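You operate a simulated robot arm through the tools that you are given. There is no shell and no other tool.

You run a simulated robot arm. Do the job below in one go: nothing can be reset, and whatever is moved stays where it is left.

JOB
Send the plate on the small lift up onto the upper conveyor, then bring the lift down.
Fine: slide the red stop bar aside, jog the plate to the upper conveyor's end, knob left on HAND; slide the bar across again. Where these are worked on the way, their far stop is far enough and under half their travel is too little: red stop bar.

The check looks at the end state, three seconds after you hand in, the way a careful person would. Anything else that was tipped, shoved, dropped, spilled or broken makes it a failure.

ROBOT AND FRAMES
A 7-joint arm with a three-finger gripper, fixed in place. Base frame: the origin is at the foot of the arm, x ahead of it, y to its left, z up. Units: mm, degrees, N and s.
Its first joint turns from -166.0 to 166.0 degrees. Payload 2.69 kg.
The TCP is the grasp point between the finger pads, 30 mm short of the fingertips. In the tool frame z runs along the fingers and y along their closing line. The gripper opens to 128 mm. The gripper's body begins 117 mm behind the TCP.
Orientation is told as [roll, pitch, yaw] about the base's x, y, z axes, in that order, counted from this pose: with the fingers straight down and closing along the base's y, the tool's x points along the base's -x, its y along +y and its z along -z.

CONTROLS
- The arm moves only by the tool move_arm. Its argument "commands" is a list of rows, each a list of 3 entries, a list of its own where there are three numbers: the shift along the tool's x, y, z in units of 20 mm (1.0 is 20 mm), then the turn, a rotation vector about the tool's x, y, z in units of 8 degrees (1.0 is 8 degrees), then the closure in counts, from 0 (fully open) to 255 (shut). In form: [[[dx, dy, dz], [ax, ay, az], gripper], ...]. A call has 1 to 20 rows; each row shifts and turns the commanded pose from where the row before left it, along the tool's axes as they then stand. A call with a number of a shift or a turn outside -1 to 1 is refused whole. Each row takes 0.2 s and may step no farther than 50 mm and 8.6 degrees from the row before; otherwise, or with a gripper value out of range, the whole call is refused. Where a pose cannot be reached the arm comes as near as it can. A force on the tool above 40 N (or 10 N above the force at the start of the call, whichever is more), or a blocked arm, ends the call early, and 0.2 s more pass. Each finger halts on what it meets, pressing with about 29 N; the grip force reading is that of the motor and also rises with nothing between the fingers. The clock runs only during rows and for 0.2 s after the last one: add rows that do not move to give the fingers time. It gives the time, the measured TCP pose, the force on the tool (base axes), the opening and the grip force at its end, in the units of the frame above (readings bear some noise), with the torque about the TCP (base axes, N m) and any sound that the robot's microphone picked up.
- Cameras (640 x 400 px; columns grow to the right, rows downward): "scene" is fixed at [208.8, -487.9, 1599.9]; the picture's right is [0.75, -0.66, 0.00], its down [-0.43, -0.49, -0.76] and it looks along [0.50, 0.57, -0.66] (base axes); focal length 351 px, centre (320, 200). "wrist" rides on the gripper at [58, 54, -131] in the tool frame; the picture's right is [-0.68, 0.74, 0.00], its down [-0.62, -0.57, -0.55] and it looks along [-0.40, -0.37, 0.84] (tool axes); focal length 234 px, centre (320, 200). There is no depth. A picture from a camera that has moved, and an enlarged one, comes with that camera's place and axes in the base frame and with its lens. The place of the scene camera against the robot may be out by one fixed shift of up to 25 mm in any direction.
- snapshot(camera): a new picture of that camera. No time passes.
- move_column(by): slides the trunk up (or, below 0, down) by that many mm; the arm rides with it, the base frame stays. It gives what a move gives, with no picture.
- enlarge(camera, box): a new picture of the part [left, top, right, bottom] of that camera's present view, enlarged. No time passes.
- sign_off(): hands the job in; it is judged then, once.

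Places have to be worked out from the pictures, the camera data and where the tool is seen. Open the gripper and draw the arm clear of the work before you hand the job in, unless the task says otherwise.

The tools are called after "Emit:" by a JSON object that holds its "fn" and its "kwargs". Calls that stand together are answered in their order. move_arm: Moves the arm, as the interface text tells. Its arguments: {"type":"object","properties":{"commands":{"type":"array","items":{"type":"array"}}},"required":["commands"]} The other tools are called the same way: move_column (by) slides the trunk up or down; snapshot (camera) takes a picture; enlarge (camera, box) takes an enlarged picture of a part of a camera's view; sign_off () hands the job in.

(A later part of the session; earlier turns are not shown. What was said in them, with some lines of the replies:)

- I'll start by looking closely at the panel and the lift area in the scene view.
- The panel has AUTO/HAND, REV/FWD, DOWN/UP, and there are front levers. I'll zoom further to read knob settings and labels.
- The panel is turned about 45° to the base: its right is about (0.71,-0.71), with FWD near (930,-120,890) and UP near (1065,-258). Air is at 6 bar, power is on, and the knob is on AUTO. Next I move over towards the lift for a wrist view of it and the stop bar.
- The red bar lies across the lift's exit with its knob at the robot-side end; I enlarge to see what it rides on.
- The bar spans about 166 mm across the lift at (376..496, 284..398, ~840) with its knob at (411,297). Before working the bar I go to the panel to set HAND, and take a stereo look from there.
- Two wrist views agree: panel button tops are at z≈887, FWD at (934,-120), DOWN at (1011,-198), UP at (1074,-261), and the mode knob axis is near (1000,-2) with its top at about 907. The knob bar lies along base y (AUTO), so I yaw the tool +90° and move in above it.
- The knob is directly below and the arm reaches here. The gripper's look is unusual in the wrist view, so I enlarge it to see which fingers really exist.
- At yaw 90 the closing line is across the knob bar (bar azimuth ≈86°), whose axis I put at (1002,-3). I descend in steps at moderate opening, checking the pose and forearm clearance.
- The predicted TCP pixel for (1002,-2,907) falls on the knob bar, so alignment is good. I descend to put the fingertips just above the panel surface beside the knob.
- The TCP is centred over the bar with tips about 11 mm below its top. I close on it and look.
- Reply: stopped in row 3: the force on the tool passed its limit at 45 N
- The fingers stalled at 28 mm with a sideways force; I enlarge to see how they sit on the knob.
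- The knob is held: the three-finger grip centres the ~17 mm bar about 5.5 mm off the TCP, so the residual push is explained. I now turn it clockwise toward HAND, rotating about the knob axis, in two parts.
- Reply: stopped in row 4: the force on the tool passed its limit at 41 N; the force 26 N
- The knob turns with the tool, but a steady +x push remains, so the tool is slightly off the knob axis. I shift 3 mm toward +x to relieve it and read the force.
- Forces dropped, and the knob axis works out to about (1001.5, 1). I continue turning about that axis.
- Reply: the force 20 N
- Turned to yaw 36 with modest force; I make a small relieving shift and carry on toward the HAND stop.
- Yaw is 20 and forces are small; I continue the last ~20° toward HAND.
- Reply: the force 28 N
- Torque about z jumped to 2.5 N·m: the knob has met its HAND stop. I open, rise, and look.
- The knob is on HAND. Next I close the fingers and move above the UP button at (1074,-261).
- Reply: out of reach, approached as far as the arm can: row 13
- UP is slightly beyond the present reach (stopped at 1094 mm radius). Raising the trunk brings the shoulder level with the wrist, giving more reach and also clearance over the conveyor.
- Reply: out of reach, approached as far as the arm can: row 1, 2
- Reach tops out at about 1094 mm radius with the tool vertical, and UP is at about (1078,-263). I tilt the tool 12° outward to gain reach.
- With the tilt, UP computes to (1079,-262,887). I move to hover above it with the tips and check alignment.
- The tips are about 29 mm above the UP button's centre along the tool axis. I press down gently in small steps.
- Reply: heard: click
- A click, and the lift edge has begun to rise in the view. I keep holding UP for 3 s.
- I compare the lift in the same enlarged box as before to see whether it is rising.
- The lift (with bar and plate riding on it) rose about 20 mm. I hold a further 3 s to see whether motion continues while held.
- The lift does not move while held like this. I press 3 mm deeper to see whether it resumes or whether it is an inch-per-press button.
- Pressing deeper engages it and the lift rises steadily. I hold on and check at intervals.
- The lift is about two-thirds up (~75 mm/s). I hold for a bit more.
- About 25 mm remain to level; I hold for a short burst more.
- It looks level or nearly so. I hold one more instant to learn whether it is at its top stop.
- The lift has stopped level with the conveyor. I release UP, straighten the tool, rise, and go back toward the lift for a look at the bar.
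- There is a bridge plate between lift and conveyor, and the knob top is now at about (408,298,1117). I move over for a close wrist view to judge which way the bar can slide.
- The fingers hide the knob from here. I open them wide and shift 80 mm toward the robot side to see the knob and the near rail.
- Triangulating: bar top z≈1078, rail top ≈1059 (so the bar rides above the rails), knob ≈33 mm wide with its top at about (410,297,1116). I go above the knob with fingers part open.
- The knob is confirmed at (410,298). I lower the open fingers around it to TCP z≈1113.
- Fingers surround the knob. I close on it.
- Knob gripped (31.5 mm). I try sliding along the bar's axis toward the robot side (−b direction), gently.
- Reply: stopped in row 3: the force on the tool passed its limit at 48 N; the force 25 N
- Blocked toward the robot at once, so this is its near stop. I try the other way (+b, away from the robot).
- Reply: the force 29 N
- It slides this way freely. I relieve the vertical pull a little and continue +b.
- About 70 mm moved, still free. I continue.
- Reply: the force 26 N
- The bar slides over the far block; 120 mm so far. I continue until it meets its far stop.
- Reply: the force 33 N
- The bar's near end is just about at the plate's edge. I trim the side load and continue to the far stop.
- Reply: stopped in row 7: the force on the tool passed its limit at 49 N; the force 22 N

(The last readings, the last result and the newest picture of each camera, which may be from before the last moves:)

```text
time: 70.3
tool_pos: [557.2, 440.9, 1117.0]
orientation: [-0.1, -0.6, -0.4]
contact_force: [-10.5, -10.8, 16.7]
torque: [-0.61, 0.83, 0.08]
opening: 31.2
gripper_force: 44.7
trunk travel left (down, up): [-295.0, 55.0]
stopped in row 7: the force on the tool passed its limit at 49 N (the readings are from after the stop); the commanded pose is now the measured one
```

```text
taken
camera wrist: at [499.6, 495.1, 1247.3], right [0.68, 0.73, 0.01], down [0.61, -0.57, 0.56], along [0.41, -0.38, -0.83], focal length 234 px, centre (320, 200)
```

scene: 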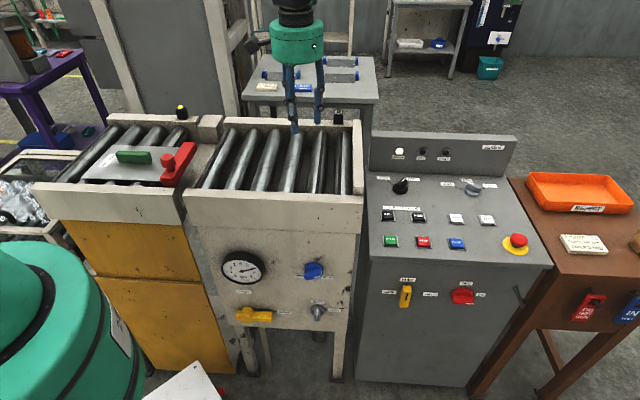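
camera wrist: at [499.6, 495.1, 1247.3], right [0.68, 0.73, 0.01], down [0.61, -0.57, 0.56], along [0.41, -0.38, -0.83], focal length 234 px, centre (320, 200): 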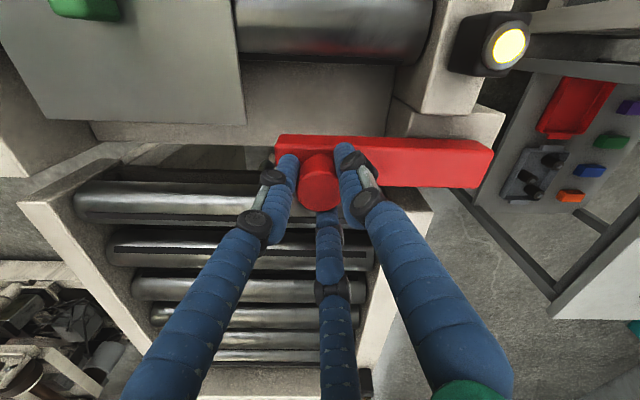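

Far stop reached after about 206 mm of travel; the bar is clear of the plate. I open and rise straight up.

Emit:
{"fn": "move_arm", "kwargs": {"commands": [[[0, 0, 0], [0, 0, 0], 200], [[0, 0, 0], [0, 0, 0], 130], [[0, 0, 0], [0, 0, 0], 120], [[0, 0, -1], [0, 0, 0], 120], [[0, 0, -1], [0, 0, 0], 120], [[0, 0, -1], [0, 0, 0], 120], [[0, 0, -1], [0, 0, 0], 120], [[0, 0, -1], [0, 0, 0], 120], [[0, 0, -1], [0, 0, 0], 120], [[0, 0, 0], [0, 0, 0], 120]]}}

Emit:
{"fn": "snapshot", "kwargs": {"camera": "wrist"}}

Emit:
{"fn": "enlarge", "kwargs": {"camera": "scene", "box": [120, 70, 240, 190]}}

```text
time: 72.5
tool_pos: [558.6, 441.4, 1233.8]
orientation: [-0.2, -0.5, -0.4]
contact_force: [0.0, 0.2, 0.0]
torque: [0.0, -0.01, 0.02]
opening: 67.6
gripper_force: 0.1
trunk travel left (down, up): [-295.0, 55.0]
```

```text
taken
camera wrist: at [500.5, 496.3, 1365.1], right [0.68, 0.73, 0.01], down [0.61, -0.57, 0.56], along [0.41, -0.38, -0.83], focal length 234 px, centre (320, 200)
```

wrist: 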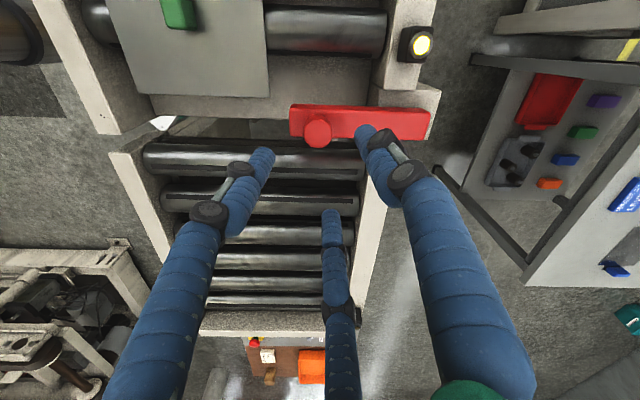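

```text
3.33 times, centred on (180, 130) of scene
camera zoom: at [208.8, -487.9, 1599.9], right [0.75, -0.66, 0.0], down [-0.43, -0.49, -0.76], along [0.5, 0.57, -0.66], focal length 1170 px, centre (787, 433)
```

zoom: 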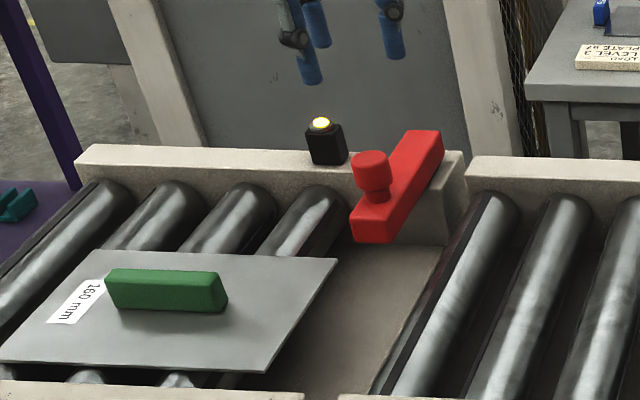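

The bar is fully aside and the entry lamp is lit. Next: over to FWD with closed fingers.

Emit:
{"fn": "move_arm", "kwargs": {"commands": [[[-0.67, -1, 0], [0, 0, 0], 180], [[-0.67, -1, 0], [0, 0, 0], 255], [[-0.67, -1, 0], [0, 0, 0], 255], [[-0.67, -1, 0], [0, 0, 0], 255], [[-0.67, -1, 0], [0, 0, 0], 255], [[-0.67, -1, 0], [0, 0, 0], 255], [[-0.67, -1, 0], [0, 0, 0], 255], [[-0.67, -1, 0], [0, 0, 0], 255], [[-0.67, -1, 0], [0, 0, 0], 255], [[-0.67, -1, 0], [0, 0, 0], 255], [[-0.67, -1, 0], [0, 0, 0], 255], [[-0.67, -1, 0], [0, 0, 0], 255], [[-0.67, -1, 0], [0, 0, 0], 255], [[-0.67, -1, 0], [0, 0, 0], 255], [[-0.67, -1, 0], [0, 0, 0], 255], [[-0.67, -1, 0], [0, 0, 0], 255], [[-0.67, -1, 0], [0, 0, 0], 255], [[-0.67, -1, 0], [0, 0, 0], 255], [[-0.67, -1, 0], [0, 0, 0], 255], [[-0.67, -1, 0], [0, 0, 0], 255]]}}

Emit:
{"fn": "move_arm", "kwargs": {"commands": [[[-0.67, -1, 0], [0, 0, 0], 255], [[-0.67, -1, 0], [0, 0, 0], 255], [[-0.67, -1, 0], [0, 0, 0], 255], [[-0.67, -1, 0], [0, 0, 0], 255], [[-0.67, -1, 0], [0, 0, 0], 255], [[-0.67, -1, 0], [0, 0, 0], 255], [[-0.67, -1, 0], [0, 0, 0], 255], [[-0.67, -1, 0], [0, 0, 0], 255], [[0, 0, 1], [0, 0, 0], 255], [[0, 0, 1], [0, 0, 0], 255], [[0, 0, 1], [0, 0, 0], 255], [[0, 0, 1], [0, 0, 0], 255], [[0, 0, 1], [0, 0, 0], 255], [[0, 0, 1], [0, 0, 0], 255], [[0, 0, 1], [0, 0, 0], 255], [[0, 0, 1], [0, 0, 0], 255], [[0, 0, 1], [0, 0, 0], 255], [[0, 0, 0], [0, 0, 0], 255]]}}

Emit:
{"fn": "snapshot", "kwargs": {"camera": "wrist"}}

Emit:
{"fn": "snapshot", "kwargs": {"camera": "scene"}}

```text
time: 76.7
tool_pos: [821.5, 39.5, 1237.5]
orientation: [-0.1, -0.6, -0.4]
contact_force: [-0.4, 0.1, -0.4]
torque: [-0.01, -0.03, 0.0]
opening: 1.9
gripper_force: 29.0
trunk travel left (down, up): [-295.0, 55.0]
```

```text
time: 80.5
tool_pos: [929.7, -121.0, 1057.1]
orientation: [-0.1, -0.5, -0.5]
contact_force: [0.6, 0.6, 0.3]
torque: [-0.03, 0.04, -0.01]
opening: 2.0
gripper_force: 28.9
trunk travel left (down, up): [-295.0, 55.0]
```

```text
taken
camera wrist: at [872.8, -66.6, 1190.0], right [0.68, 0.73, 0.01], down [0.61, -0.57, 0.56], along [0.41, -0.38, -0.83], focal length 234 px, centre (320, 200)
```

wrist: 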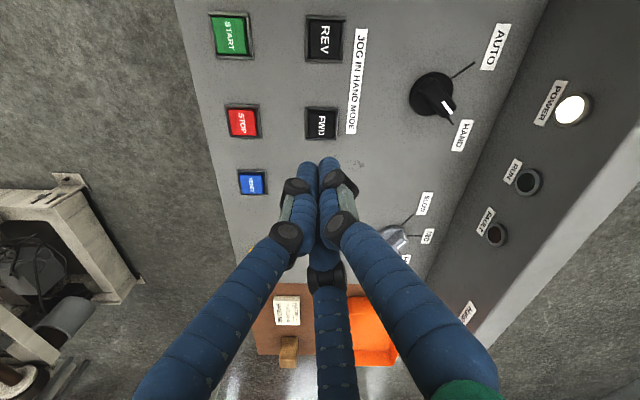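

```text
taken
```

scene: 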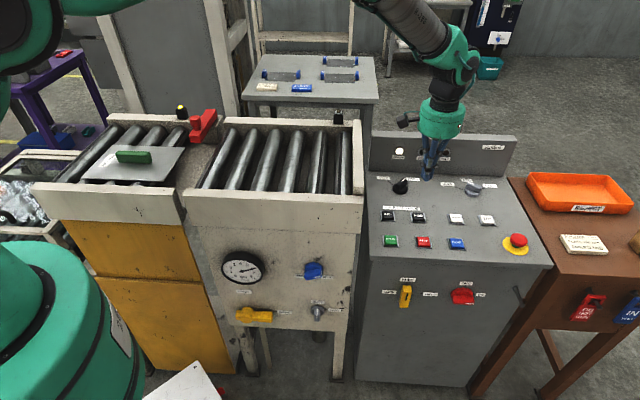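

FWD computes to (936,-121). I lower onto it, stopping just above.

Emit:
{"fn": "move_arm", "kwargs": {"commands": [[[-0.25, 0, 1], [0, 0, 0], 255], [[0, 0, 1], [0, 0, 0], 255], [[0, 0, 1], [0, 0, 0], 255], [[0, 0, 1], [0, 0, 0], 255], [[0, 0, 1], [0, 0, 0], 255], [[0, 0, 1], [0, 0, 0], 255], [[0, 0, 0.5], [0, 0, 0], 255], [[0, 0, 0], [0, 0, 0], 255]]}}

Emit:
{"fn": "snapshot", "kwargs": {"camera": "scene"}}

Emit:
{"fn": "snapshot", "kwargs": {"camera": "wrist"}}

```text
time: 82.3
tool_pos: [937.6, -120.4, 930.0]
orientation: [0.0, -0.6, -0.5]
contact_force: [-0.5, -0.8, 0.4]
torque: [0.01, 0.04, -0.02]
opening: 2.0
gripper_force: 29.1
trunk travel left (down, up): [-295.0, 55.0]
```

```text
taken
```

scene: 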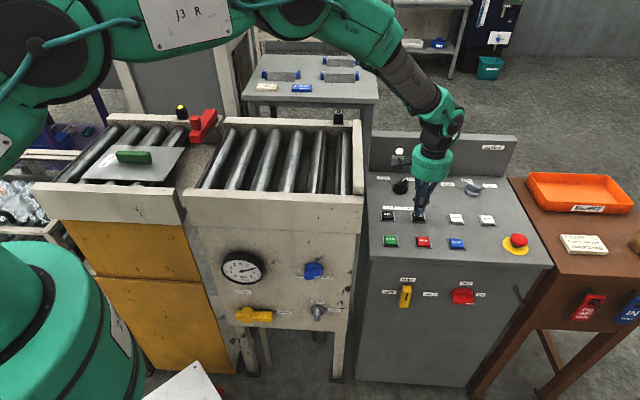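

```text
taken
camera wrist: at [879.3, -66.2, 1060.6], right [0.68, 0.73, 0.01], down [0.61, -0.57, 0.56], along [0.41, -0.38, -0.83], focal length 234 px, centre (320, 200)
```

wrist: 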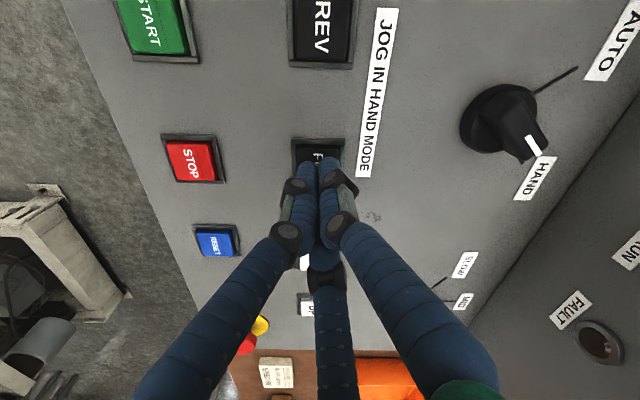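

The tips are aligned on FWD. I press down in small steps and check the plate right away.

Emit:
{"fn": "move_arm", "kwargs": {"commands": [[[0, 0, 0.5], [0, 0, 0], 255], [[0, 0, 0.2], [0, 0, 0], 255], [[0, 0, 0.1], [0, 0, 0], 255]]}}

Emit:
{"fn": "snapshot", "kwargs": {"camera": "scene"}}

```text
time: 83.1
tool_pos: [936.8, -120.8, 913.7]
orientation: [-0.2, -0.6, -0.4]
contact_force: [-0.6, -0.3, 2.6]
torque: [0.04, 0.01, -0.01]
opening: 5.7
gripper_force: 31.6
trunk travel left (down, up): [-295.0, 55.0]
heard: click
```

```text
taken
```

scene: 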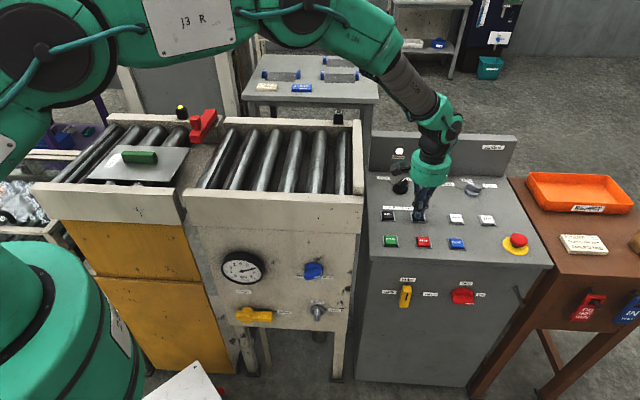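

The click came and the plate is moving toward the conveyor. I keep holding and check each second.

Emit:
{"fn": "move_arm", "kwargs": {"commands": [[[0, 0, 0.05], [0, 0, 0], 255], [[0, 0, 0], [0, 0, 0], 255], [[0, 0, 0], [0, 0, 0], 255], [[0, 0, 0], [0, 0, 0], 255]]}}

Emit:
{"fn": "snapshot", "kwargs": {"camera": "scene"}}

```text
time: 84.1
tool_pos: [936.8, -121.3, 910.8]
orientation: [0.0, -0.6, -0.5]
contact_force: [1.6, 0.0, 4.4]
torque: [0.01, -0.02, 0.0]
opening: 5.9
gripper_force: 31.0
trunk travel left (down, up): [-295.0, 55.0]
```

```text
taken
```

scene: 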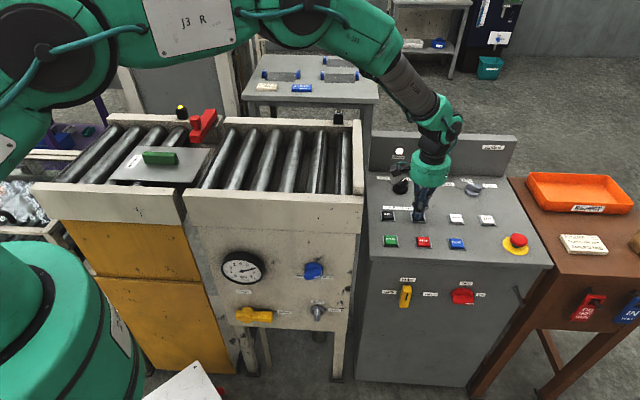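

It runs about 55–60 mm/s smoothly, passing the bar. I hold 3 s more.

Emit:
{"fn": "move_arm", "kwargs": {"commands": [[[0, 0, 0], [0, 0, 0], 255], [[0, 0, 0], [0, 0, 0], 255], [[0, 0, 0], [0, 0, 0], 255], [[0, 0, 0], [0, 0, 0], 255], [[0, 0, 0], [0, 0, 0], 255], [[0, 0, 0], [0, 0, 0], 255], [[0, 0, 0], [0, 0, 0], 255], [[0, 0, 0], [0, 0, 0], 255], [[0, 0, 0], [0, 0, 0], 255], [[0, 0, 0], [0, 0, 0], 255], [[0, 0, 0], [0, 0, 0], 255], [[0, 0, 0], [0, 0, 0], 255], [[0, 0, 0], [0, 0, 0], 255], [[0, 0, 0], [0, 0, 0], 255]]}}

Emit:
{"fn": "snapshot", "kwargs": {"camera": "scene"}}

```text
time: 87.1
tool_pos: [935.7, -120.9, 913.1]
orientation: [-0.1, -0.6, -0.5]
contact_force: [1.0, -0.9, 5.3]
torque: [0.03, 0.06, -0.01]
opening: 5.8
gripper_force: 31.0
trunk travel left (down, up): [-295.0, 55.0]
```

```text
taken
```

scene: 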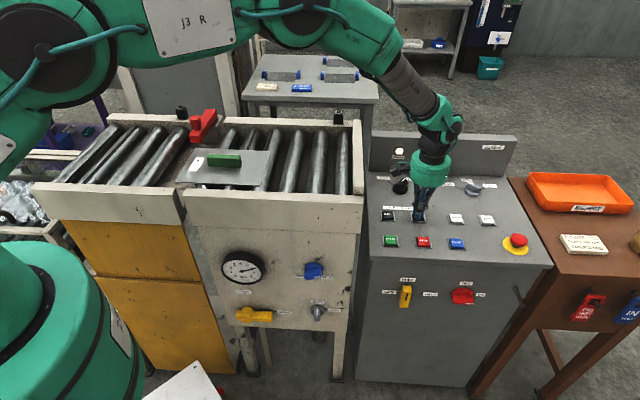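

The plate is entering the conveyor, with its right edge at col ~270 and the end wall near ~345. I hold 2 s more.

Emit:
{"fn": "move_arm", "kwargs": {"commands": [[[0, 0, 0], [0, 0, 0], 255], [[0, 0, 0], [0, 0, 0], 255], [[0, 0, 0], [0, 0, 0], 255], [[0, 0, 0], [0, 0, 0], 255], [[0, 0, 0], [0, 0, 0], 255], [[0, 0, 0], [0, 0, 0], 255], [[0, 0, 0], [0, 0, 0], 255], [[0, 0, 0], [0, 0, 0], 255], [[0, 0, 0], [0, 0, 0], 255]]}}

Emit:
{"fn": "enlarge", "kwargs": {"camera": "scene", "box": [170, 90, 390, 230]}}

```text
time: 89.1
tool_pos: [935.3, -121.0, 911.8]
orientation: [-0.1, -0.5, -0.5]
contact_force: [0.1, -0.5, 5.2]
torque: [0.0, 0.05, 0.04]
opening: 6.1
gripper_force: 31.9
trunk travel left (down, up): [-295.0, 55.0]
```

```text
2.86 times, centred on (280, 160) of scene
camera zoom: at [208.8, -487.9, 1599.9], right [0.75, -0.66, 0.0], down [-0.43, -0.49, -0.76], along [0.5, 0.57, -0.66], focal length 1003 px, centre (434, 314)
```

zoom: 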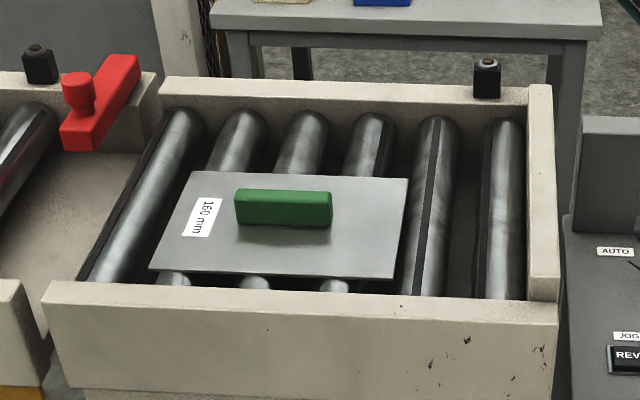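

About 42 px (≈1.9 s) remain to the end wall. I hold 1.2 s more.

Emit:
{"fn": "move_arm", "kwargs": {"commands": [[[0, 0, 0], [0, 0, 0], 255], [[0, 0, 0], [0, 0, 0], 255], [[0, 0, 0], [0, 0, 0], 255], [[0, 0, 0], [0, 0, 0], 255], [[0, 0, 0], [0, 0, 0], 255]]}}

Emit:
{"fn": "enlarge", "kwargs": {"camera": "scene", "box": [170, 90, 390, 230]}}

```text
time: 90.3
tool_pos: [936.8, -121.2, 912.6]
orientation: [-0.1, -0.6, -0.5]
contact_force: [0.4, 0.4, 4.2]
torque: [-0.01, 0.06, 0.03]
opening: 5.8
gripper_force: 31.1
trunk travel left (down, up): [-295.0, 55.0]
```

```text
2.86 times, centred on (280, 160) of scene
camera zoom: at [208.8, -487.9, 1599.9], right [0.75, -0.66, 0.0], down [-0.43, -0.49, -0.76], along [0.5, 0.57, -0.66], focal length 1003 px, centre (434, 314)
```

zoom: 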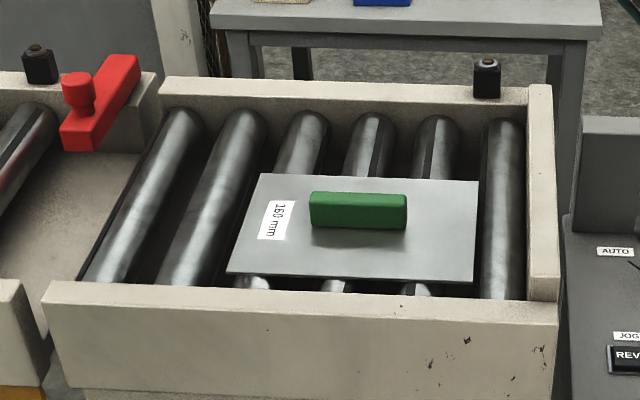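

About 50 zoom px remain and the end sensor is not yet lit. I advance in short bursts now.

Emit:
{"fn": "move_arm", "kwargs": {"commands": [[[0, 0, 0], [0, 0, 0], 255], [[0, 0, 0], [0, 0, 0], 255]]}}

Emit:
{"fn": "enlarge", "kwargs": {"camera": "scene", "box": [270, 90, 390, 210]}}

```text
time: 90.9
tool_pos: [935.6, -120.8, 912.3]
orientation: [-0.1, -0.5, -0.5]
contact_force: [-0.6, 0.2, 6.5]
torque: [0.02, 0.03, 0.02]
opening: 6.0
gripper_force: 31.3
trunk travel left (down, up): [-295.0, 55.0]
```

```text
3.33 times, centred on (330, 150) of scene
camera zoom: at [208.8, -487.9, 1599.9], right [0.75, -0.66, 0.0], down [-0.43, -0.49, -0.76], along [0.5, 0.57, -0.66], focal length 1170 px, centre (287, 367)
```

zoom: 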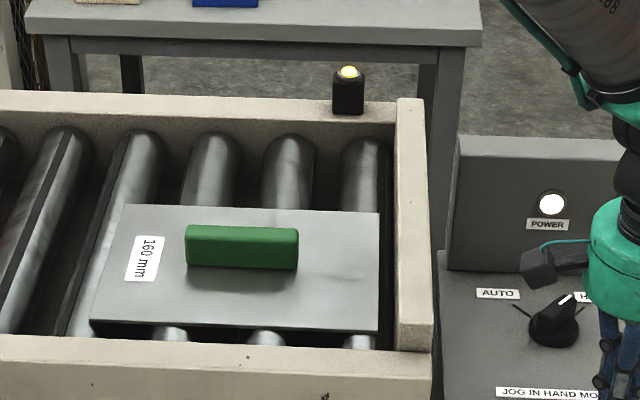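

The end sensor lamp has lit and the plate is right by the end wall. I release FWD now.

Emit:
{"fn": "move_arm", "kwargs": {"commands": [[[0, 0, -1], [0, 0, 0], 255], [[0, 0, -1], [0, 0, 0], 255], [[0, 0, -1], [0, 0, 0], 255], [[0, 0, -1], [0, 0, 0], 255], [[0, 0, 0], [0, 0, 0], 255]]}}

Emit:
{"fn": "enlarge", "kwargs": {"camera": "scene", "box": [270, 90, 390, 210]}}

Emit:
{"fn": "snapshot", "kwargs": {"camera": "scene"}}

```text
time: 92.1
tool_pos: [934.8, -120.3, 992.1]
orientation: [-0.1, -0.6, -0.5]
contact_force: [-0.1, -0.1, 0.0]
torque: [0.01, -0.05, 0.01]
opening: 2.0
gripper_force: 31.5
trunk travel left (down, up): [-295.0, 55.0]
```

```text
3.33 times, centred on (330, 150) of scene
camera zoom: at [208.8, -487.9, 1599.9], right [0.75, -0.66, 0.0], down [-0.43, -0.49, -0.76], along [0.5, 0.57, -0.66], focal length 1170 px, centre (287, 367)
```

zoom: 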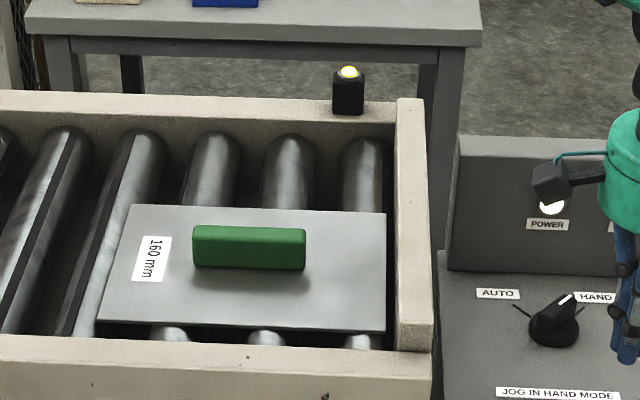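

```text
taken
```

scene: 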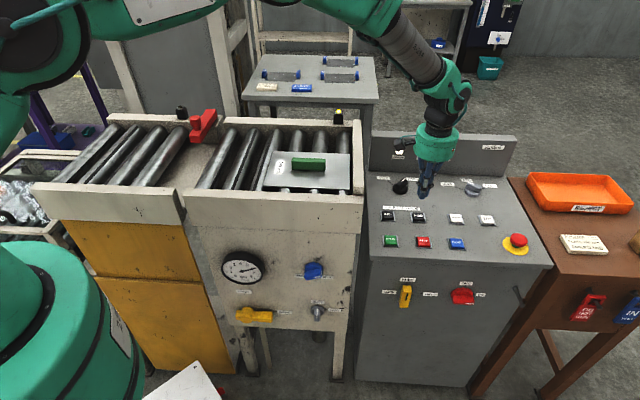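

The plate sits at the upper conveyor's end with the sensor lit. Next I rise, return over the bar knob at about (558,441) and open on the way.

Emit:
{"fn": "move_arm", "kwargs": {"commands": [[[0, 0, -1], [0, 0, 0], 255], [[0, 0, -1], [0, 0, 0], 255], [[0, 0, -1], [0, 0, 0], 255], [[0, 0, -1], [0, 0, 0], 255], [[0, 0, -1], [0, 0, 0], 255], [[0, 0, -1], [0, 0, 0], 255], [[0, 0, -1], [0, 0, 0], 255], [[0, 0, -1], [0, 0, 0], 255], [[0, 0, -1], [0, 0, 0], 255], [[0, 0, -1], [0, 0, 0], 255], [[0, 0, -1], [0, 0, 0], 255], [[0, 0, -1], [0, 0, 0], 255], [[0.67, 1, 0], [0, 0, 0], 255], [[0.67, 1, 0], [0, 0, 0], 255], [[0.67, 1, 0], [0, 0, 0], 255], [[0.67, 1, 0], [0, 0, 0], 255], [[0.67, 1, 0], [0, 0, 0], 255], [[0.67, 1, 0], [0, 0, 0], 255], [[0.67, 1, 0], [0, 0, 0], 255], [[0.67, 1, 0], [0, 0, 0], 255]]}}

Emit:
{"fn": "move_arm", "kwargs": {"commands": [[[0.67, 1, 0], [0, 0, 0], 255], [[0.67, 1, 0], [0, 0, 0], 255], [[0.67, 1, 0], [0, 0, 0], 255], [[0.67, 1, 0], [0, 0, 0], 255], [[0.67, 1, 0], [0, 0, 0], 255], [[0.67, 1, 0], [0, 0, 0], 255], [[0.67, 1, 0], [0, 0, 0], 255], [[0.67, 1, 0], [0, 0, 0], 255], [[0.67, 1, 0], [0, 0, 0], 255], [[0.67, 1, 0], [0, 0, 0], 255], [[0.67, 1, 0], [0, 0, 0], 255], [[0.67, 1, 0], [0, 0, 0], 255], [[0.67, 1, 0], [0, 0, 0], 255], [[0.67, 1, 0], [0, 0, 0], 255], [[0.67, 1, 0], [0, 0, 0], 255], [[0.67, 1, 0], [0, 0, 0], 200], [[0.67, 1, 0], [0, 0, 0], 150], [[0.67, 1, 0], [0, 0, 0], 110], [[0.67, 1, 0], [0, 0, 0], 110], [[0.67, 1, 0], [0, 0, 0], 110]]}}

Emit:
{"fn": "snapshot", "kwargs": {"camera": "wrist"}}

```text
time: 96.3
tool_pos: [827.4, 40.5, 1228.8]
orientation: [-0.1, -0.5, -0.4]
contact_force: [0.1, 0.1, 1.1]
torque: [0.0, -0.01, -0.01]
opening: 2.1
gripper_force: 31.4
trunk travel left (down, up): [-295.0, 55.0]
```

```text
time: 100.5
tool_pos: [561.6, 441.6, 1227.0]
orientation: [0.0, -0.6, -0.4]
contact_force: [0.3, 0.7, -0.1]
torque: [0.01, -0.02, 0.0]
opening: 72.9
gripper_force: 0.1
trunk travel left (down, up): [-295.0, 55.0]
```

```text
taken
camera wrist: at [504.8, 497.1, 1358.2], right [0.68, 0.73, 0.01], down [0.61, -0.57, 0.56], along [0.41, -0.37, -0.83], focal length 234 px, centre (320, 200)
```

wrist: 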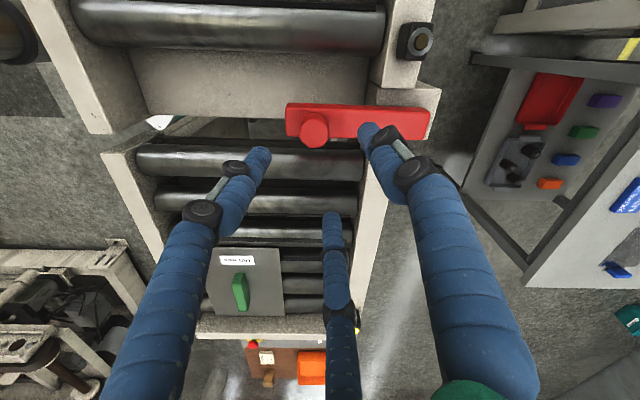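

The knob computes to about (557,443). I centre on it and lower to TCP z≈1116, then close.

Emit:
{"fn": "move_arm", "kwargs": {"commands": [[[0.22, 0.03, 1], [0, 0, 0], 110], [[0, 0, 1], [0, 0, 0], 110], [[0, 0, 1], [0, 0, 0], 110], [[0, 0, 1], [0, 0, 0], 110], [[0, 0, 1], [0, 0, 0], 110], [[0, 0, 0.55], [0, 0, 0], 110], [[0, 0, 0], [0, 0, 0], 110]]}}

Emit:
{"fn": "move_arm", "kwargs": {"commands": [[[0, 0, 0], [0, 0, 0], 170], [[0, 0, 0], [0, 0, 0], 200], [[0, 0, 0], [0, 0, 0], 255], [[0, 0, 0], [0, 0, 0], 255]]}}

Emit:
{"fn": "snapshot", "kwargs": {"camera": "wrist"}}

```text
time: 102.1
tool_pos: [559.4, 442.3, 1115.7]
orientation: [-0.1, -0.6, -0.5]
contact_force: [-0.4, 0.4, 0.3]
torque: [0.04, -0.02, -0.02]
opening: 72.7
gripper_force: 0.1
trunk travel left (down, up): [-295.0, 55.0]
```

```text
time: 103.1
tool_pos: [557.1, 440.3, 1116.3]
orientation: [-0.2, -0.4, -0.4]
contact_force: [-25.6, -13.4, -2.6]
torque: [-0.51, 0.6, -0.23]
opening: 31.6
gripper_force: 29.0
trunk travel left (down, up): [-295.0, 55.0]
```

```text
taken
camera wrist: at [499.9, 495.8, 1246.7], right [0.68, 0.73, 0.0], down [0.61, -0.57, 0.56], along [0.41, -0.38, -0.83], focal length 234 px, centre (320, 200)
```

wrist: 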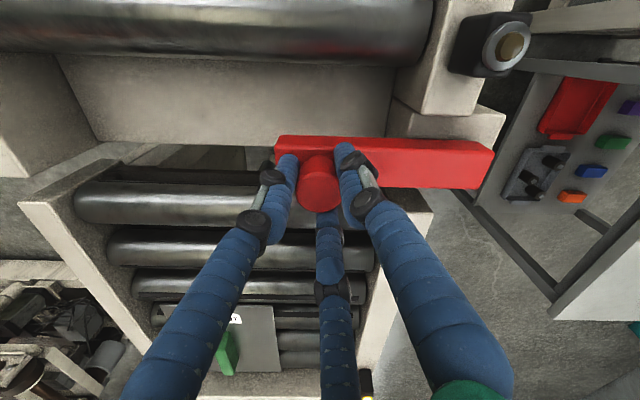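

Gripped again. I slide the bar back toward the robot side (−b).

Emit:
{"fn": "move_arm", "kwargs": {"commands": [[[0.12, -0.1, 0], [0, 0, 0], 255], [[0.3, -0.3, 0], [0, 0, 0], 255], [[0.3, -0.3, 0], [0, 0, 0], 255], [[0.3, -0.3, 0], [0, 0, 0], 255], [[0.3, -0.3, 0], [0, 0, 0], 255], [[0.3, -0.3, 0], [0, 0, 0], 255], [[0.3, -0.3, 0], [0, 0, 0], 255], [[0.3, -0.3, 0], [0, 0, 0], 255], [[0.3, -0.3, 0], [0, 0, 0], 255], [[0.3, -0.3, 0], [0, 0, 0], 255], [[0, 0, 0], [0, 0, 0], 255]]}}

Emit:
{"fn": "enlarge", "kwargs": {"camera": "scene", "box": [120, 70, 240, 190]}}

```text
time: 105.5
tool_pos: [502.5, 386.2, 1115.6]
orientation: [0.0, -0.6, -0.5]
contact_force: [7.1, -6.7, -3.6]
torque: [-0.22, -0.15, -0.11]
opening: 30.7
gripper_force: 44.9
trunk travel left (down, up): [-295.0, 55.0]
```

```text
3.33 times, centred on (180, 130) of scene
camera zoom: at [208.8, -487.9, 1599.9], right [0.75, -0.66, 0.0], down [-0.43, -0.49, -0.76], along [0.5, 0.57, -0.66], focal length 1170 px, centre (787, 433)
```

zoom: 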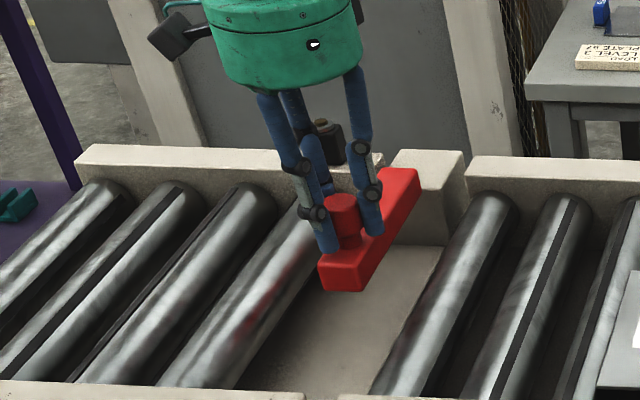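

It slides back well. I continue for the rest until the near stop.

Emit:
{"fn": "move_arm", "kwargs": {"commands": [[[0.3, -0.3, 0], [0, 0, 0], 255], [[0.3, -0.3, 0], [0, 0, 0], 255], [[0.3, -0.3, 0], [0, 0, 0], 255], [[0.3, -0.3, 0], [0, 0, 0], 255], [[0.3, -0.3, 0], [0, 0, 0], 255], [[0.3, -0.3, 0], [0, 0, 0], 255], [[0.3, -0.3, 0], [0, 0, 0], 255], [[0.3, -0.3, 0], [0, 0, 0], 255], [[0.3, -0.3, 0], [0, 0, 0], 255], [[0.3, -0.3, 0], [0, 0, 0], 255], [[0.3, -0.3, 0], [0, 0, 0], 255], [[0.3, -0.3, 0], [0, 0, 0], 255], [[0.3, -0.3, 0], [0, 0, 0], 255], [[0.25, -0.25, 0], [0, 0, 0], 255], [[0.25, -0.25, 0], [0, 0, 0], 255], [[0.15, -0.15, 0], [0, 0, 0], 255], [[0.15, -0.15, 0], [0, 0, 0], 255], [[0, 0, 0], [0, 0, 0], 255]]}}

Emit:
{"fn": "enlarge", "kwargs": {"camera": "scene", "box": [120, 70, 240, 190]}}

```text
time: 109.3
tool_pos: [411.3, 295.1, 1115.4]
orientation: [0.3, -0.8, -0.5]
contact_force: [36.7, 1.1, 12.9]
torque: [0.68, -1.36, -0.07]
opening: 30.9
gripper_force: 44.9
trunk travel left (down, up): [-295.0, 55.0]
```

```text
3.33 times, centred on (180, 130) of scene
camera zoom: at [208.8, -487.9, 1599.9], right [0.75, -0.66, 0.0], down [-0.43, -0.49, -0.76], along [0.5, 0.57, -0.66], focal length 1170 px, centre (787, 433)
```

zoom: 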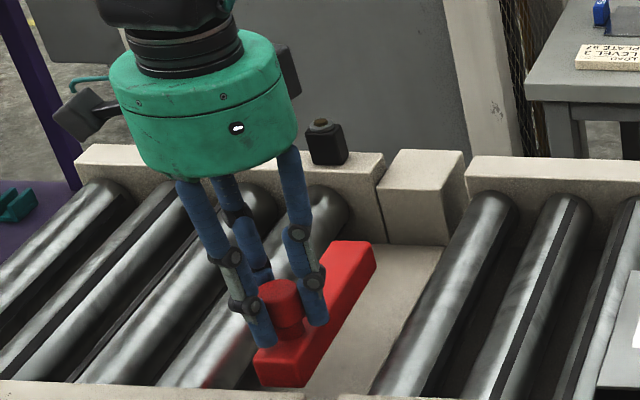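

The bar is back at its original near stop. I open and rise.

Emit:
{"fn": "move_arm", "kwargs": {"commands": [[[0, 0, 0], [0, 0, 0], 200], [[0, 0, 0], [0, 0, 0], 130], [[0, 0, 0], [0, 0, 0], 115], [[0, 0, -1], [0, 0, 0], 115], [[0, 0, -1], [0, 0, 0], 115], [[0, 0, -1], [0, 0, 0], 115], [[0, 0, -1], [0, 0, 0], 115], [[0, 0, -1], [0, 0, 0], 115], [[0, 0, -1], [0, 0, 0], 115], [[0, 0, 0], [0, 0, 0], 115]]}}

Emit:
{"fn": "snapshot", "kwargs": {"camera": "scene"}}

Emit:
{"fn": "enlarge", "kwargs": {"camera": "scene", "box": [130, 110, 230, 190]}}

```text
time: 111.5
tool_pos: [406.8, 294.4, 1236.4]
orientation: [0.0, -0.6, -0.5]
contact_force: [-0.4, 0.6, -0.3]
torque: [0.01, -0.01, -0.03]
opening: 70.3
gripper_force: 0.0
trunk travel left (down, up): [-295.0, 55.0]
```

```text
taken
```

scene: 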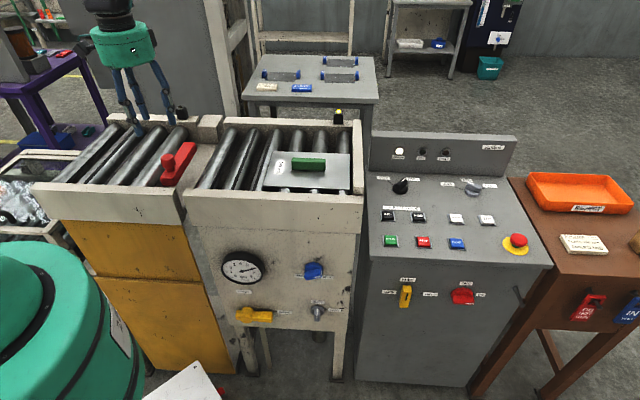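

```text
5.00 times, centred on (180, 150) of scene
camera zoom: at [208.8, -487.9, 1599.9], right [0.75, -0.66, 0.0], down [-0.43, -0.49, -0.76], along [0.5, 0.57, -0.66], focal length 1755 px, centre (1020, 450)
```

zoom: 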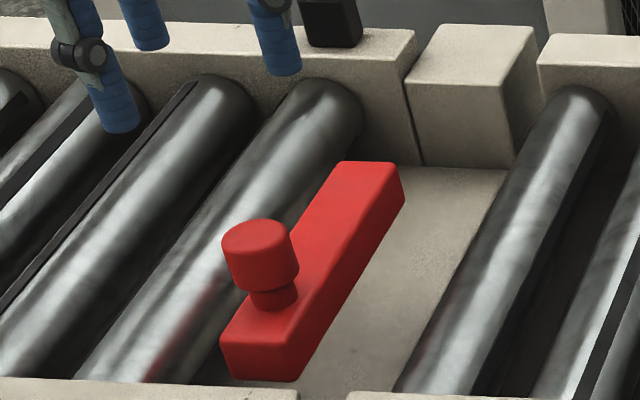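

The bar matches its original position exactly. Next I go over to the DOWN button at (1011,-198) with closed fingers.

Emit:
{"fn": "move_arm", "kwargs": {"commands": [[[-0.974, -0.794, 0], [0, 0, 0], 200], [[-0.974, -0.794, 0], [0, 0, 0], 255], [[-0.974, -0.794, 0], [0, 0, 0], 255], [[-0.974, -0.794, 0], [0, 0, 0], 255], [[-0.974, -0.794, 0], [0, 0, 0], 255], [[-0.974, -0.794, 0], [0, 0, 0], 255], [[-0.974, -0.794, 0], [0, 0, 0], 255], [[-0.974, -0.794, 0], [0, 0, 0], 255], [[-0.974, -0.794, 0], [0, 0, 0], 255], [[-0.974, -0.794, 0], [0, 0, 0], 255], [[-0.974, -0.794, 0], [0, 0, 0], 255], [[-0.974, -0.794, 0], [0, 0, 0], 255], [[-0.974, -0.794, 0], [0, 0, 0], 255], [[-0.974, -0.794, 0], [0, 0, 0], 255], [[-0.974, -0.794, 0], [0, 0, 0], 255], [[-0.974, -0.794, 0], [0, 0, 0], 255], [[-0.974, -0.794, 0], [0, 0, 0], 255], [[-0.974, -0.794, 0], [0, 0, 0], 255], [[-0.974, -0.794, 0], [0, 0, 0], 255], [[-0.974, -0.794, 0], [0, 0, 0], 255]]}}

Emit:
{"fn": "move_arm", "kwargs": {"commands": [[[-0.974, -0.794, 0], [0, 0, 0], 255], [[-0.974, -0.794, 0], [0, 0, 0], 255], [[-0.974, -0.794, 0], [0, 0, 0], 255], [[-0.974, -0.794, 0], [0, 0, 0], 255], [[-0.974, -0.794, 0], [0, 0, 0], 255], [[-0.974, -0.794, 0], [0, 0, 0], 255], [[-0.974, -0.794, 0], [0, 0, 0], 255], [[-0.974, -0.794, 0], [0, 0, 0], 255], [[-0.974, -0.794, 0], [0, 0, 0], 255], [[-0.974, -0.794, 0], [0, 0, 0], 255], [[-0.974, -0.794, 0], [0, 0, 0], 255], [[0, 0, 1], [0, 0, 0], 255], [[0, 0, 1], [0, 0, 0], 255], [[0, 0, 1], [0, 0, 0], 255], [[0, 0, 1], [0, 0, 0], 255], [[0, 0, 1], [0, 0, 0], 255], [[0, 0, 1], [0, 0, 0], 255], [[0, 0, 1], [0, 0, 0], 255], [[0, 0, 1], [0, 0, 0], 255], [[0, 0, 0], [0, 0, 0], 255]]}}

Emit:
{"fn": "snapshot", "kwargs": {"camera": "wrist"}}

```text
time: 115.7
tool_pos: [794.5, -27.3, 1238.5]
orientation: [0.0, -0.6, -0.5]
contact_force: [-0.1, -0.2, -0.4]
torque: [0.02, 0.05, 0.01]
opening: 2.5
gripper_force: 29.0
trunk travel left (down, up): [-295.0, 55.0]
```

```text
time: 119.9
tool_pos: [1009.2, -202.5, 1080.8]
orientation: [-0.1, -0.6, -0.6]
contact_force: [0.0, -0.1, 0.5]
torque: [-0.03, 0.07, 0.0]
opening: 2.4
gripper_force: 28.8
trunk travel left (down, up): [-295.0, 55.0]
```

```text
taken
camera wrist: at [952.2, -149.2, 1212.6], right [0.68, 0.73, 0.01], down [0.61, -0.57, 0.56], along [0.41, -0.38, -0.83], focal length 234 px, centre (320, 200)
```

wrist: 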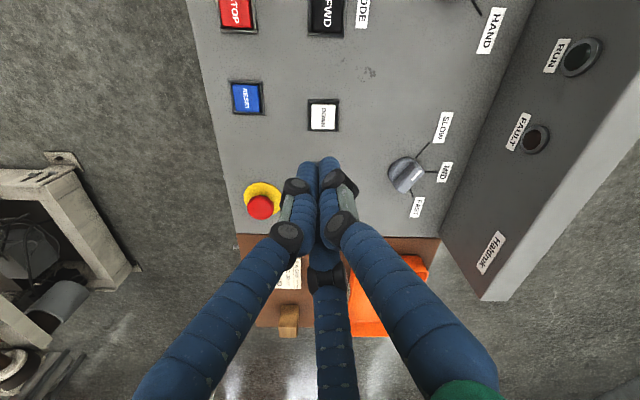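

DOWN computes to about (1013,-200). I trim and descend to just above it.

Emit:
{"fn": "move_arm", "kwargs": {"commands": [[[-0.2, 0.1, 1], [0, 0, 0], 255], [[0, 0, 1], [0, 0, 0], 255], [[0, 0, 1], [0, 0, 0], 255], [[0, 0, 1], [0, 0, 0], 255], [[0, 0, 1], [0, 0, 0], 255], [[0, 0, 1], [0, 0, 0], 255], [[0, 0, 1], [0, 0, 0], 255], [[0, 0, 0.5], [0, 0, 0], 255], [[0, 0, 0], [0, 0, 0], 255]]}}

Emit:
{"fn": "snapshot", "kwargs": {"camera": "wrist"}}

Emit:
{"fn": "enlarge", "kwargs": {"camera": "scene", "box": [380, 150, 540, 260]}}

```text
time: 121.9
tool_pos: [1015.0, -202.6, 930.3]
orientation: [-0.1, -0.7, -0.5]
contact_force: [0.5, 0.1, -0.3]
torque: [-0.01, 0.0, 0.01]
opening: 2.2
gripper_force: 28.9
trunk travel left (down, up): [-295.0, 55.0]
```

```text
taken
camera wrist: at [957.2, -147.8, 1062.4], right [0.68, 0.73, 0.01], down [0.61, -0.57, 0.56], along [0.41, -0.38, -0.83], focal length 234 px, centre (320, 200)
```

wrist: 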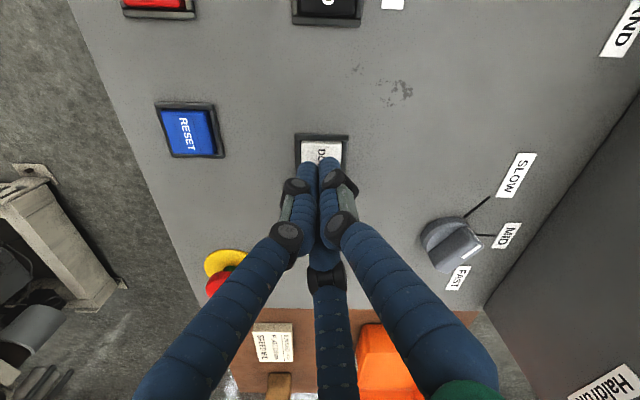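

```text
3.64 times, centred on (460, 205) of scene
camera zoom: at [208.8, -487.9, 1599.9], right [0.75, -0.66, 0.0], down [-0.43, -0.49, -0.76], along [0.5, 0.57, -0.66], focal length 1276 px, centre (-189, 182)
```

zoom: 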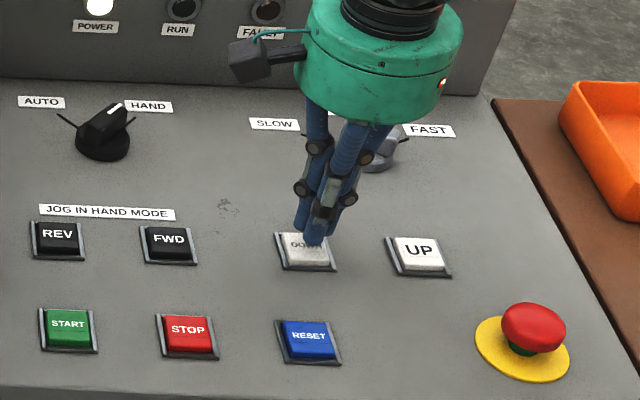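

The tips are a few mm off-centre, so I trim toward the button centre and press down.

Emit:
{"fn": "move_arm", "kwargs": {"commands": [[[0.15, 0.2, 0], [0, 0, 0], 255], [[0, 0, 0.5], [0, 0, 0], 255], [[0, 0, 0.2], [0, 0, 0], 255], [[0, 0, 0.15], [0, 0, 0], 255], [[0, 0, 0], [0, 0, 0], 255]]}}

Emit:
{"fn": "snapshot", "kwargs": {"camera": "scene"}}

```text
time: 123.1
tool_pos: [1012.2, -197.4, 915.5]
orientation: [-0.1, -0.7, -0.5]
contact_force: [-0.1, -0.1, 1.3]
torque: [-0.02, 0.02, 0.04]
opening: 2.1
gripper_force: 29.1
trunk travel left (down, up): [-295.0, 55.0]
heard: click
```

```text
taken
```

scene: 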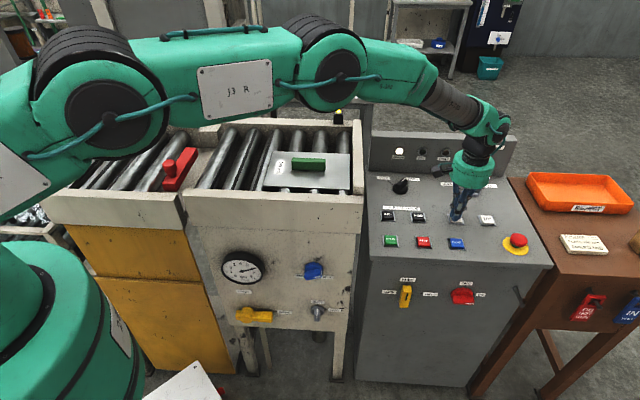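

Click, and the lift is starting down. I press 2 mm deeper and hold for about 4 s.

Emit:
{"fn": "move_arm", "kwargs": {"commands": [[[0, 0, 0.12], [0, 0, 0], 255], [[0, 0, 0], [0, 0, 0], 255], [[0, 0, 0], [0, 0, 0], 255], [[0, 0, 0], [0, 0, 0], 255], [[0, 0, 0], [0, 0, 0], 255], [[0, 0, 0], [0, 0, 0], 255], [[0, 0, 0], [0, 0, 0], 255], [[0, 0, 0], [0, 0, 0], 255], [[0, 0, 0], [0, 0, 0], 255], [[0, 0, 0], [0, 0, 0], 255], [[0, 0, 0], [0, 0, 0], 255], [[0, 0, 0], [0, 0, 0], 255], [[0, 0, 0], [0, 0, 0], 255], [[0, 0, 0], [0, 0, 0], 255], [[0, 0, 0], [0, 0, 0], 255], [[0, 0, 0], [0, 0, 0], 255], [[0, 0, 0], [0, 0, 0], 255], [[0, 0, 0], [0, 0, 0], 255]]}}

Emit:
{"fn": "snapshot", "kwargs": {"camera": "scene"}}

Emit:
{"fn": "enlarge", "kwargs": {"camera": "scene", "box": [110, 200, 230, 270]}}

```text
time: 126.9
tool_pos: [1011.6, -198.6, 912.3]
orientation: [-0.1, -0.6, -0.5]
contact_force: [0.6, -0.5, 4.0]
torque: [-0.02, 0.01, -0.03]
opening: 6.1
gripper_force: 31.2
trunk travel left (down, up): [-295.0, 55.0]
```

```text
taken
```

scene: 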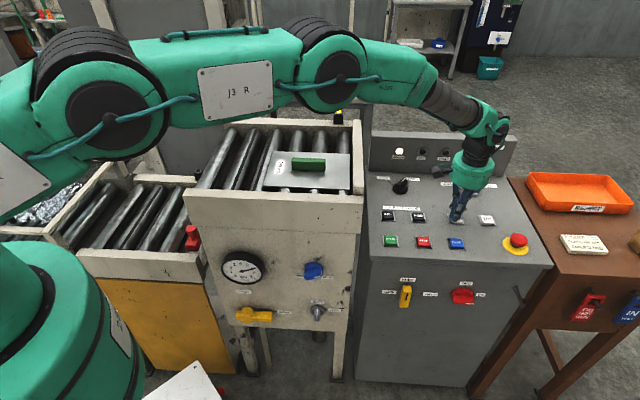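

```text
5.33 times, centred on (170, 235) of scene
camera zoom: at [208.8, -487.9, 1599.9], right [0.75, -0.66, 0.0], down [-0.43, -0.49, -0.76], along [0.5, 0.57, -0.66], focal length 1872 px, centre (1120, 13)
```

zoom: 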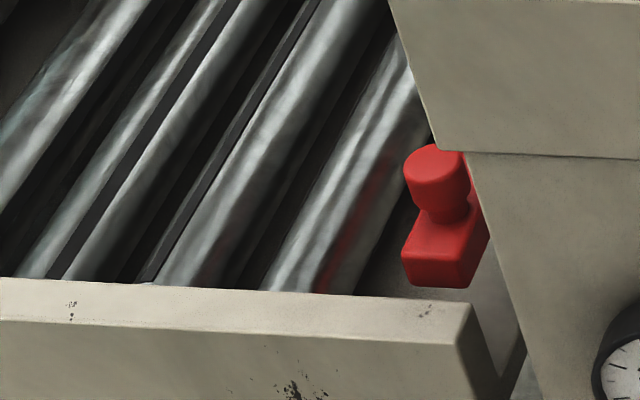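

The lift and bar are pixel-for-pixel at the original low position. I release, rise, open the gripper, and draw clear of the work.

Emit:
{"fn": "move_arm", "kwargs": {"commands": [[[0, 0, 0], [0, 0, 0], 255], [[0, 0, 0], [0, 0, 0], 255], [[0, 0, -1], [0, 0, 0], 255], [[0, 0, -1], [0, 0, 0], 255], [[0, 0, -1], [0, 0, 0], 255], [[0, 0, -1], [0, 0, 0], 255], [[0, 0, -1], [0, 0, 0], 255], [[0, 0, -1], [0, 0, 0], 255], [[0, 0, -1], [0, 0, 0], 200], [[0, 0, -1], [0, 0, 0], 100], [[0, 0, -1], [0, 0, 0], 0], [[0, 0, -1], [0, 0, 0], 0], [[0, 0, -1], [0, 0, 0], 0], [[0, 0, -1], [0, 0, 0], 0], [[0, 0, -1], [0, 0, 0], 0], [[0, 0, -1], [0, 0, 0], 0]]}}

Emit:
{"fn": "move_arm", "kwargs": {"commands": [[[1, 0, 0], [0, 0, 0], 0], [[1, 0, 0], [0, 0, 0], 0], [[1, 0, 0], [0, 0, 0], 0], [[1, 0, 0], [0, 0, 0], 0], [[1, 0, 0], [0, 0, 0], 0], [[1, 0, 0], [0, 0, 0], 0], [[1, 0, 0], [0, 0, 0], 0], [[1, 0, 0], [0, 0, 0], 0], [[1, 0, 0], [0, 0, 0], 0], [[1, 0, 0], [0, 0, 0], 0], [[1, 0, 0], [0, 0, 0], 0], [[1, 0, 0], [0, 0, 0], 0], [[1, 0, 0], [0, 0, 0], 0], [[1, 0, 0], [0, 0, 0], 0], [[1, 0, 0], [0, 0, 0], 0], [[0, 0, 0], [0, 0, 0], 0]]}}

Emit:
{"fn": "snapshot", "kwargs": {"camera": "scene"}}

Emit:
{"fn": "enlarge", "kwargs": {"camera": "scene", "box": [110, 200, 230, 270]}}

Emit:
{"fn": "enlarge", "kwargs": {"camera": "scene", "box": [240, 90, 520, 260]}}

```text
time: 130.3
tool_pos: [1008.8, -199.0, 1192.9]
orientation: [-0.1, -0.5, -0.5]
contact_force: [0.4, 0.5, -1.5]
torque: [-0.03, -0.01, 0.02]
opening: 128.1
gripper_force: 0.1
trunk travel left (down, up): [-295.0, 55.0]
```

```text
time: 133.7
tool_pos: [707.5, -194.9, 1189.5]
orientation: [0.0, -0.6, -0.5]
contact_force: [0.5, 0.3, -0.4]
torque: [0.01, 0.01, -0.02]
opening: 128.2
gripper_force: 0.1
trunk travel left (down, up): [-295.0, 55.0]
```

```text
taken
```

scene: 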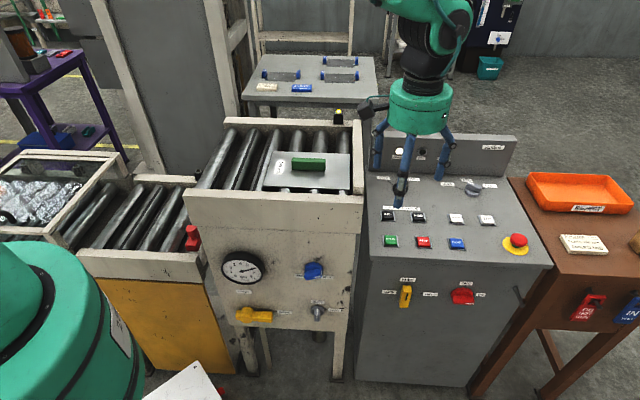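

```text
5.33 times, centred on (170, 235) of scene
camera zoom: at [208.8, -487.9, 1599.9], right [0.75, -0.66, 0.0], down [-0.43, -0.49, -0.76], along [0.5, 0.57, -0.66], focal length 1872 px, centre (1120, 13)
```

zoom: 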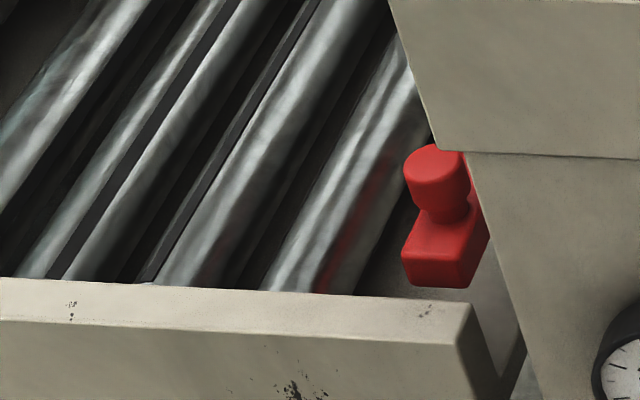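

```text
2.29 times, centred on (380, 175) of scene
camera zoom: at [208.8, -487.9, 1599.9], right [0.75, -0.66, 0.0], down [-0.43, -0.49, -0.76], along [0.5, 0.57, -0.66], focal length 802 px, centre (183, 257)
```

zoom: 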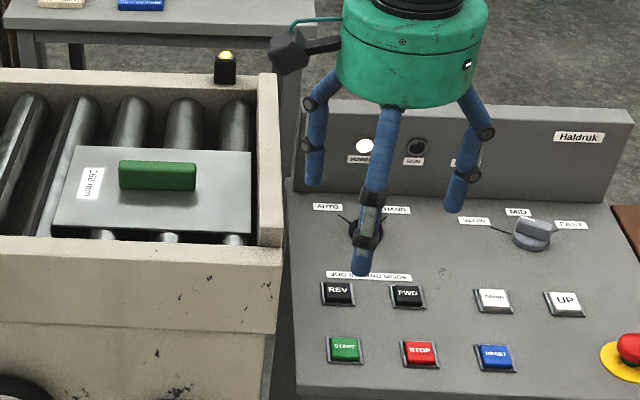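

The plate is at the upper conveyor's end with the end lamp lit. The lift is down, the bar is across, the knob is on HAND and no fault lamp shows. The gripper is open and clear, so I hand in.

Emit:
{"fn": "sign_off", "kwargs": {}}

```text
The job is handed in.
```

The plate is on the upper conveyor at its far end, and the lift is back down. I've handed the job in, but I haven't been told the verdict.

- **Plate:** it stopped about 6 mm short of the end wall, and the end sensor lamp is lit.
- **Lift:** in the last pictures it sits exactly where it started.
- **Red stop bar:** I slid it aside to its far stop (about 206 mm) with the lift up. Once the plate had passed, I slid it back across to its original stop.
- **Knob:** I turned it from AUTO to its HAND stop and left it there.
- **Anything else:** nothing else looked moved or knocked in the last pictures. I saw no fault lamp come on.
- **Arm:** the gripper is open and clear of the work. The trunk is still 120 mm above where it started, because I needed the extra height for the panel.
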